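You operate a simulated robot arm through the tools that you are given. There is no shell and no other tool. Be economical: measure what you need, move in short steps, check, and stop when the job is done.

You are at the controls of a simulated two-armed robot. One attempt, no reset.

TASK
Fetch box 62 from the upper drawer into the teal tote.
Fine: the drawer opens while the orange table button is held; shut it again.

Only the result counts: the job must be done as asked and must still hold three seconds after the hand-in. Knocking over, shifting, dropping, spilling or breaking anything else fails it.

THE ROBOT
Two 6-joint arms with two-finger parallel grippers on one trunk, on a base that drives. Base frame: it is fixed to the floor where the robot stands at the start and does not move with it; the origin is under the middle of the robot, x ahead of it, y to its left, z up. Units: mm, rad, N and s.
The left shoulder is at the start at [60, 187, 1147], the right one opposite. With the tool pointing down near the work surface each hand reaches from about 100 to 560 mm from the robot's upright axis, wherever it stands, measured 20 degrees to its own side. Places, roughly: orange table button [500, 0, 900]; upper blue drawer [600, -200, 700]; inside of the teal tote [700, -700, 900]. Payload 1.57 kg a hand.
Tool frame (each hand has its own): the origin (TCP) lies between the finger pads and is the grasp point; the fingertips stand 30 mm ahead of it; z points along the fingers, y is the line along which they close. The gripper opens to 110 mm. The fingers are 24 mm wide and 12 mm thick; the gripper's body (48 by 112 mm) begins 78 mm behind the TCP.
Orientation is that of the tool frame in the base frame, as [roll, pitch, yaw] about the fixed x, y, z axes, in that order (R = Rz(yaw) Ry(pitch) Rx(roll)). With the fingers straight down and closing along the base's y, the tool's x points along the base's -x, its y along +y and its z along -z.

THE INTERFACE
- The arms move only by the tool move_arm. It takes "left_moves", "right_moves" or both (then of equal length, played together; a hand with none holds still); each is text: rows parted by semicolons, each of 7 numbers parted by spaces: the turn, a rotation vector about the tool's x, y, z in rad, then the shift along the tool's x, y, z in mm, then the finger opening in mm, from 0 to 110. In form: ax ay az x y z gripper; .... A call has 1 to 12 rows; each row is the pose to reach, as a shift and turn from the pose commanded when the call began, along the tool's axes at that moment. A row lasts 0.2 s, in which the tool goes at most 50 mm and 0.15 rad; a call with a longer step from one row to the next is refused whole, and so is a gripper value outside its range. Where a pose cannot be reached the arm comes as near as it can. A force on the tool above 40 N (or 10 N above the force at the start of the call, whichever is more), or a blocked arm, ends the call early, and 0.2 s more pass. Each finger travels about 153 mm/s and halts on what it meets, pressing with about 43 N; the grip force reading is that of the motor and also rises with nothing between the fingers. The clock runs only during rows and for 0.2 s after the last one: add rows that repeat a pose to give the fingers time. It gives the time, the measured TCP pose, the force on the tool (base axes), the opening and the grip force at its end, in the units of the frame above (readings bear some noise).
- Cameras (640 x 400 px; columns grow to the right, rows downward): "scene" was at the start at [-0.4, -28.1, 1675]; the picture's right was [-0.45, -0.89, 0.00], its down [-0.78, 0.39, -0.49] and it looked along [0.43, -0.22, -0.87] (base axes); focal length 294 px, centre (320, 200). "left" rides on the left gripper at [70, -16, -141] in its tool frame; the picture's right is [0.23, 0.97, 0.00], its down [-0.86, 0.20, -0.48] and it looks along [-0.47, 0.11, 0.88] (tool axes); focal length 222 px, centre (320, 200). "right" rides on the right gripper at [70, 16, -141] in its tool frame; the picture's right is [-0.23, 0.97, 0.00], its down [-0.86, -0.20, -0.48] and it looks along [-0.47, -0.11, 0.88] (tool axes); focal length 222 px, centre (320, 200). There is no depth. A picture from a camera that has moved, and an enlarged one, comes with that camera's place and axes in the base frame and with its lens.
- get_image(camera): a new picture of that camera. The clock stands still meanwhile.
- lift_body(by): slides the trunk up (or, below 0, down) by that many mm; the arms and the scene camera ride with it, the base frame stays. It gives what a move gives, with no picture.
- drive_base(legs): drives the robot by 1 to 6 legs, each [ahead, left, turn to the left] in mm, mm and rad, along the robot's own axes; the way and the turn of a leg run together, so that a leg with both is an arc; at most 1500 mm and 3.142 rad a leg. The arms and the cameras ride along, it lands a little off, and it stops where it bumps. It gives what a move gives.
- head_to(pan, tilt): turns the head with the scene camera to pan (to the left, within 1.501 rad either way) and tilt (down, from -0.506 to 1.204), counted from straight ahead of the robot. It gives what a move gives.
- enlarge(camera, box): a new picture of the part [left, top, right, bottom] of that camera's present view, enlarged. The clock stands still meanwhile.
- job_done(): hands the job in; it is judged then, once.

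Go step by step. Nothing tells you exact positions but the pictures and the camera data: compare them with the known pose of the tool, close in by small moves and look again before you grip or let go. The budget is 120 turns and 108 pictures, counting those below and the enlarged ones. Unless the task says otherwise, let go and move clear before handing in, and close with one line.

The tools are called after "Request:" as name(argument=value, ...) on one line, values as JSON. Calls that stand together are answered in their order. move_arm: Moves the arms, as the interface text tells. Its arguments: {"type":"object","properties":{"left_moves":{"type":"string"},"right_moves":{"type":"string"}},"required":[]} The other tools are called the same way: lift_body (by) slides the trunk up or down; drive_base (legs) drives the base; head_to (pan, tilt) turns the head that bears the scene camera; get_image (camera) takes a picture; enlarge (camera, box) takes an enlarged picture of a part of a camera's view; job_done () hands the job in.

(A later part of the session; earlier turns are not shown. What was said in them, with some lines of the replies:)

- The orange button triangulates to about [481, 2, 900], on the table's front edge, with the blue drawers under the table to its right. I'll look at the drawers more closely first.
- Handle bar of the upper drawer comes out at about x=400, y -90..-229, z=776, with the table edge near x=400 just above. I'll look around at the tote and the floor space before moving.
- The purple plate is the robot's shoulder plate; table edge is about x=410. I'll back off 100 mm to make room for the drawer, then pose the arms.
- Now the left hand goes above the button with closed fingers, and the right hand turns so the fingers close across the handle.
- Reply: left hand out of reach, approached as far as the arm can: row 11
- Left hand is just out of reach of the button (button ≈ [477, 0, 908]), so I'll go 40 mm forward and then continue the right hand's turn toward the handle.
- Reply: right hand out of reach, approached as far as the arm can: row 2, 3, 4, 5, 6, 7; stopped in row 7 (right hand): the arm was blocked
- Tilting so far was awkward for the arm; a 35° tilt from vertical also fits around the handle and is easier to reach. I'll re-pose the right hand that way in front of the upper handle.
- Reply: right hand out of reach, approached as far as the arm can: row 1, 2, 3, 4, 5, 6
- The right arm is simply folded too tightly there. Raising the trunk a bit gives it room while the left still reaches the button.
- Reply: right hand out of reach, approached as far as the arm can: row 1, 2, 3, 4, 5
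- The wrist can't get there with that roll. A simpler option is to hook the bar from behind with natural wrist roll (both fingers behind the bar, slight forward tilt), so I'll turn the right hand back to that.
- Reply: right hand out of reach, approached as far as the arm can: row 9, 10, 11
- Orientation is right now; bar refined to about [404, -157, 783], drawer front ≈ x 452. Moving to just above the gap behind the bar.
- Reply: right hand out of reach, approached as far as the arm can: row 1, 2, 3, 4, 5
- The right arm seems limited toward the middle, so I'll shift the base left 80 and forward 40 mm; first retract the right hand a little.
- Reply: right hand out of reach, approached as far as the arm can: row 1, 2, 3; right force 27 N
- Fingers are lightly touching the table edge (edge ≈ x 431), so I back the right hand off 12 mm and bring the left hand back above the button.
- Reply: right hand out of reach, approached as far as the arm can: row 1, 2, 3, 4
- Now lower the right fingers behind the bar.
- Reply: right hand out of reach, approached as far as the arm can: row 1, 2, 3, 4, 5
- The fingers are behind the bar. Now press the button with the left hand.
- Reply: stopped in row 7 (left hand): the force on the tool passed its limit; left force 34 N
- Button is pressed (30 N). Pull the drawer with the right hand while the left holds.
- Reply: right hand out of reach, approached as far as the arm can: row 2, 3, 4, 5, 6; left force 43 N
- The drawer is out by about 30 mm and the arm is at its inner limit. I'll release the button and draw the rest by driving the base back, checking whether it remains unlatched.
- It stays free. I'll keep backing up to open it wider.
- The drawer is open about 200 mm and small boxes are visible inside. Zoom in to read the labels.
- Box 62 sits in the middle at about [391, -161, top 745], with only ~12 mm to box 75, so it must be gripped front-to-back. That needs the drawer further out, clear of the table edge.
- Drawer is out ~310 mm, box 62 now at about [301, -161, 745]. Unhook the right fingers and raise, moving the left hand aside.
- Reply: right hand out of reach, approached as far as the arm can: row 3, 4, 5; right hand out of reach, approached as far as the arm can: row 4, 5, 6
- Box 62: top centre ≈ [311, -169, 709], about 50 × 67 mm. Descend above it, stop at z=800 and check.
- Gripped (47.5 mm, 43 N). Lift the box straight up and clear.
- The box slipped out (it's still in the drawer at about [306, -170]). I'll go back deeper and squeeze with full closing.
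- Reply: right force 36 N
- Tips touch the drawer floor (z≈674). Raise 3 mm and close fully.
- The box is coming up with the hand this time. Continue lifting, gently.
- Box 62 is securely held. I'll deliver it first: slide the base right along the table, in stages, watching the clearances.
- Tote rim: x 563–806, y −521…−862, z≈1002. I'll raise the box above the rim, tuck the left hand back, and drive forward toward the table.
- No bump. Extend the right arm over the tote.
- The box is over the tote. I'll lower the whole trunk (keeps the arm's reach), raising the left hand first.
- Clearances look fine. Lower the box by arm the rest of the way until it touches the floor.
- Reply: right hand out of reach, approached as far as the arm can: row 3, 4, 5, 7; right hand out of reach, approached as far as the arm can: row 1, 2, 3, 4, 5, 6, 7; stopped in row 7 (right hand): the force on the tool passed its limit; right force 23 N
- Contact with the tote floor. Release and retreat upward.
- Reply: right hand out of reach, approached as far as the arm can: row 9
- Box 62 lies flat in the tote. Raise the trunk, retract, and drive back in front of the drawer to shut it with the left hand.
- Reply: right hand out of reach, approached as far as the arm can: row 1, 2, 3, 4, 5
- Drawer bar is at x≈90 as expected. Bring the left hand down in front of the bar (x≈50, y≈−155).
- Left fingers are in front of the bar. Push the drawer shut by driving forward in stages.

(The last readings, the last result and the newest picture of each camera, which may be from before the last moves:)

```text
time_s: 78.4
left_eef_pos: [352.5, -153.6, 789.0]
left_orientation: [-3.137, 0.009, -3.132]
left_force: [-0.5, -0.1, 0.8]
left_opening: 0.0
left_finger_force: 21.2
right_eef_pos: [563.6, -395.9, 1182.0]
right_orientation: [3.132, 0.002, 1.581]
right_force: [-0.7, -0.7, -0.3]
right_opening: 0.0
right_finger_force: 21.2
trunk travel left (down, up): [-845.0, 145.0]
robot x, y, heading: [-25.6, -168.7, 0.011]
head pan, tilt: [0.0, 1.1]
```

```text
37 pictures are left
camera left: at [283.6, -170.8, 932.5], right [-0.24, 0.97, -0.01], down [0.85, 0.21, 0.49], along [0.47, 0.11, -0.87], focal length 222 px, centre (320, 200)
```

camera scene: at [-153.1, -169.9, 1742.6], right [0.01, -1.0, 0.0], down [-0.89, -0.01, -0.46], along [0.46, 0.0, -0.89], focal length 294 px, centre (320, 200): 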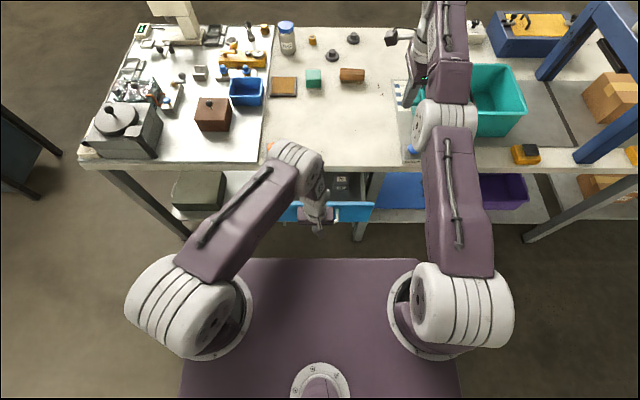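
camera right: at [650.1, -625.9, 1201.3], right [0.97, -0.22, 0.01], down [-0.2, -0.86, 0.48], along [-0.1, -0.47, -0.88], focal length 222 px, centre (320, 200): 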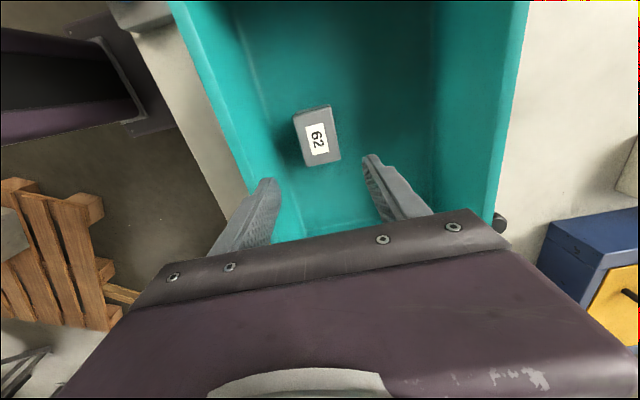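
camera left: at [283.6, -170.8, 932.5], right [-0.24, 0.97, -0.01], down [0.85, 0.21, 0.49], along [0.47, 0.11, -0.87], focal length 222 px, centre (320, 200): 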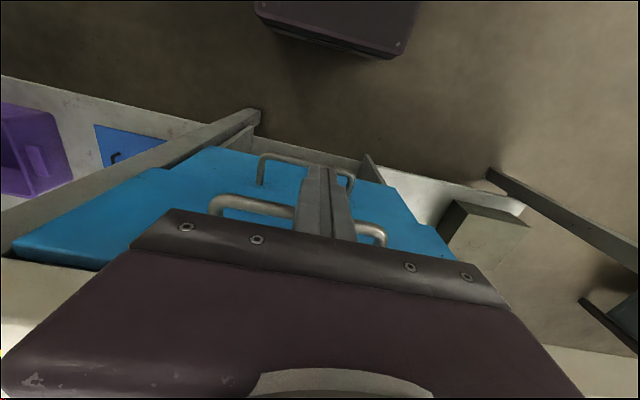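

About 30 mm remain; finish with the arm, stopping on resistance.

Request:
move_arm(left_moves="0 0 0 -7 0 0 0; 0 0 0 -14 0 0 0; 0 0 0 -21 0 0 0; 0 0 0 -26 0 0 0; 0 0 0 -31 0 0 0; 0 0 0 -35 0 0 0; 0 0 0 -39 0 0 0; 0 0 0 -43 0 0 0; 0 0 0 -47 0 0 0")

Request:
get_image(camera="left")

```text
time_s: 80.0
left_eef_pos: [382.2, -151.4, 789.4]
left_orientation: [3.133, -0.014, -3.135]
left_force: [-15.0, -3.8, 6.3]
left_opening: 0.0
left_finger_force: 21.0
right_eef_pos: [564.3, -396.1, 1182.0]
right_orientation: [3.131, 0.002, 1.579]
right_force: [0.5, 0.0, -0.8]
right_opening: 0.0
right_finger_force: 20.9
trunk travel left (down, up): [-845.0, 145.0]
robot x, y, heading: [-24.2, -170.5, 0.01]
head pan, tilt: [0.0, 1.1]
stopped in row 8 (left hand): the force on the tool passed its limit (the readings are from after the stop); the commanded pose is now the measured one
```

```text
36 pictures are left
camera left: at [315.7, -170.1, 931.8], right [-0.23, 0.97, 0.01], down [0.86, 0.2, 0.47], along [0.45, 0.12, -0.88], focal length 222 px, centre (320, 200)
```

left: 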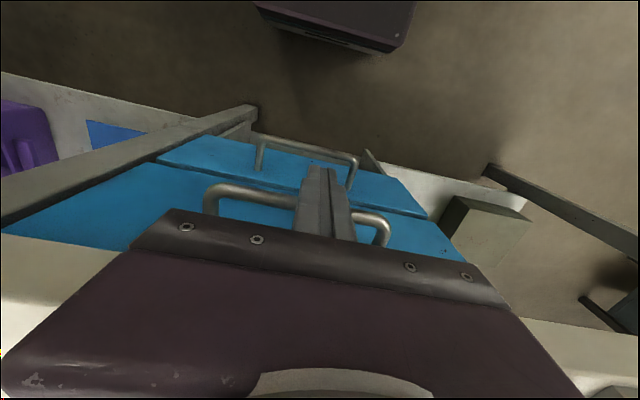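

It met firm resistance at the closed position. Back the left hand off and check the drawer is flush.

Request:
move_arm(left_moves="0 0 0 10 0 0 0; 0 0 0 25 0 0 0; 0 0 0 40 0 0 0; 0 0 0 60 0 -15 0; 0 0 0 70 20 -55 0; 0 0 0 70 40 -100 0; 0 0 0 70 60 -145 0; 0 0 0 70 80 -190 0; 0 0 0 70 100 -235 0; 0 0 0 70 120 -280 0")

Request:
get_image(camera="left")

Request:
get_image(camera="scene")

```text
time_s: 82.2
left_eef_pos: [316.5, -33.5, 1069.2]
left_orientation: [3.138, -0.009, -3.134]
left_force: [0.8, 0.0, -0.6]
left_opening: 0.0
left_finger_force: 21.5
right_eef_pos: [564.3, -394.8, 1181.6]
right_orientation: [3.13, 0.004, 1.58]
right_force: [0.6, 0.5, 0.0]
right_opening: 0.0
right_finger_force: 21.5
trunk travel left (down, up): [-845.0, 145.0]
robot x, y, heading: [-21.6, -166.8, 0.011]
head pan, tilt: [0.0, 1.1]
```

```text
35 pictures are left
camera left: at [248.8, -51.0, 1212.4], right [-0.23, 0.97, 0.01], down [0.86, 0.2, 0.47], along [0.46, 0.12, -0.88], focal length 222 px, centre (320, 200)
```

left: 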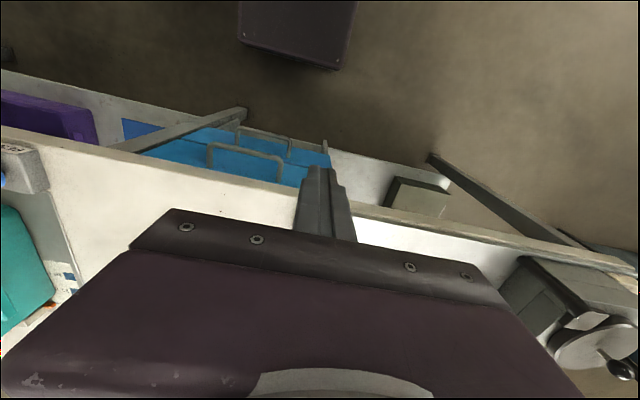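

```text
34 pictures are left
camera scene: at [-22.2, -167.9, 1742.5], right [0.01, -1.0, 0.0], down [-0.89, -0.01, -0.45], along [0.45, 0.0, -0.89], focal length 294 px, centre (320, 200)
```

scene: 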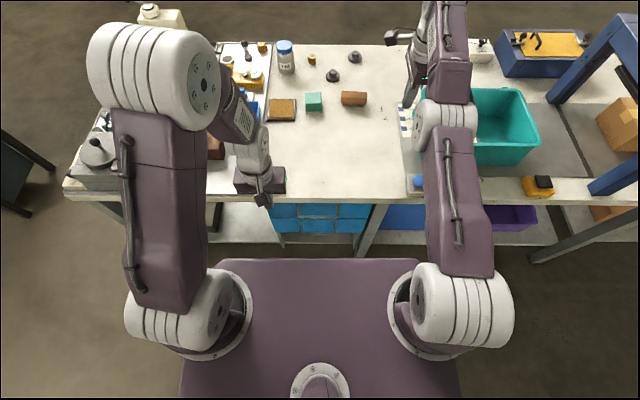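

Request:
enlarge(camera="scene", box=[255, 185, 415, 265])

Request:
enlarge(camera="left", box=[120, 90, 340, 220])

Request:
get_image(camera="right")

```text
4.00 times, centred on (335, 225) of scene
camera zoom: at [-22.2, -167.9, 1742.5], right [0.01, -1.0, 0.0], down [-0.89, -0.01, -0.45], along [0.45, 0.0, -0.89], focal length 1175 px, centre (260, 100)
```

zoom: 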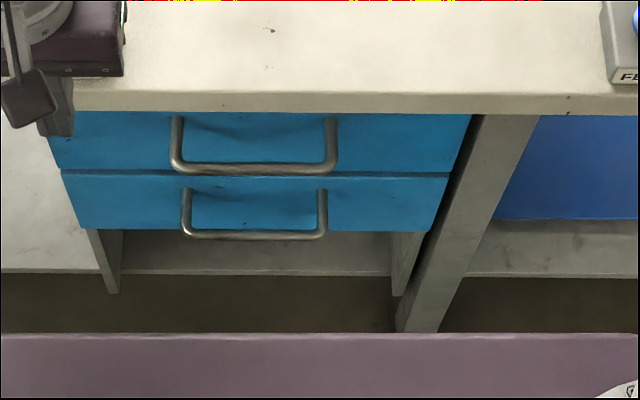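

```text
2.91 times, centred on (230, 155) of left
camera zoom: at [248.8, -51.0, 1212.4], right [-0.23, 0.97, 0.01], down [0.86, 0.2, 0.47], along [0.46, 0.12, -0.88], focal length 646 px, centre (582, 331)
```

zoom: 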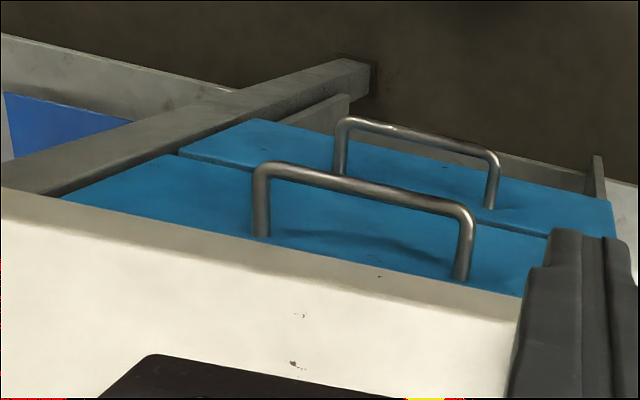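

```text
31 pictures are left
camera right: at [579.1, -325.2, 1323.2], right [0.98, -0.22, 0.01], down [-0.2, -0.86, 0.48], along [-0.1, -0.47, -0.88], focal length 222 px, centre (320, 200)
```

right: 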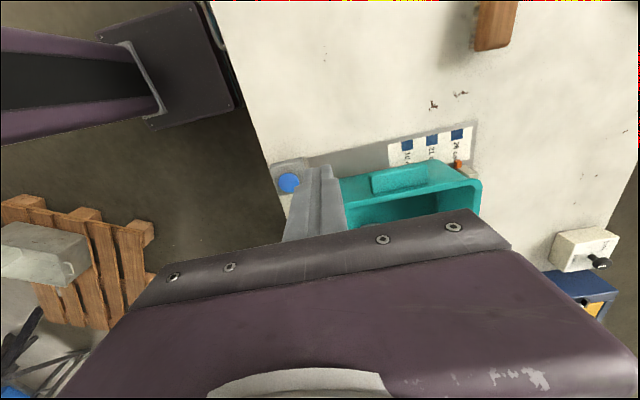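

The drawer front is flush with the lower one. Box 62 was lying flat in the tote when I last saw it, and both hands are clear, so I'm handing in.

Request:
job_done()

```text
The job is handed in.
```

Box 62 is in the teal tote, the upper drawer is shut again, and both hands are empty and clear. On the first lift, box 62 slipped out of the grip and fell back into the drawer; the second lift held.
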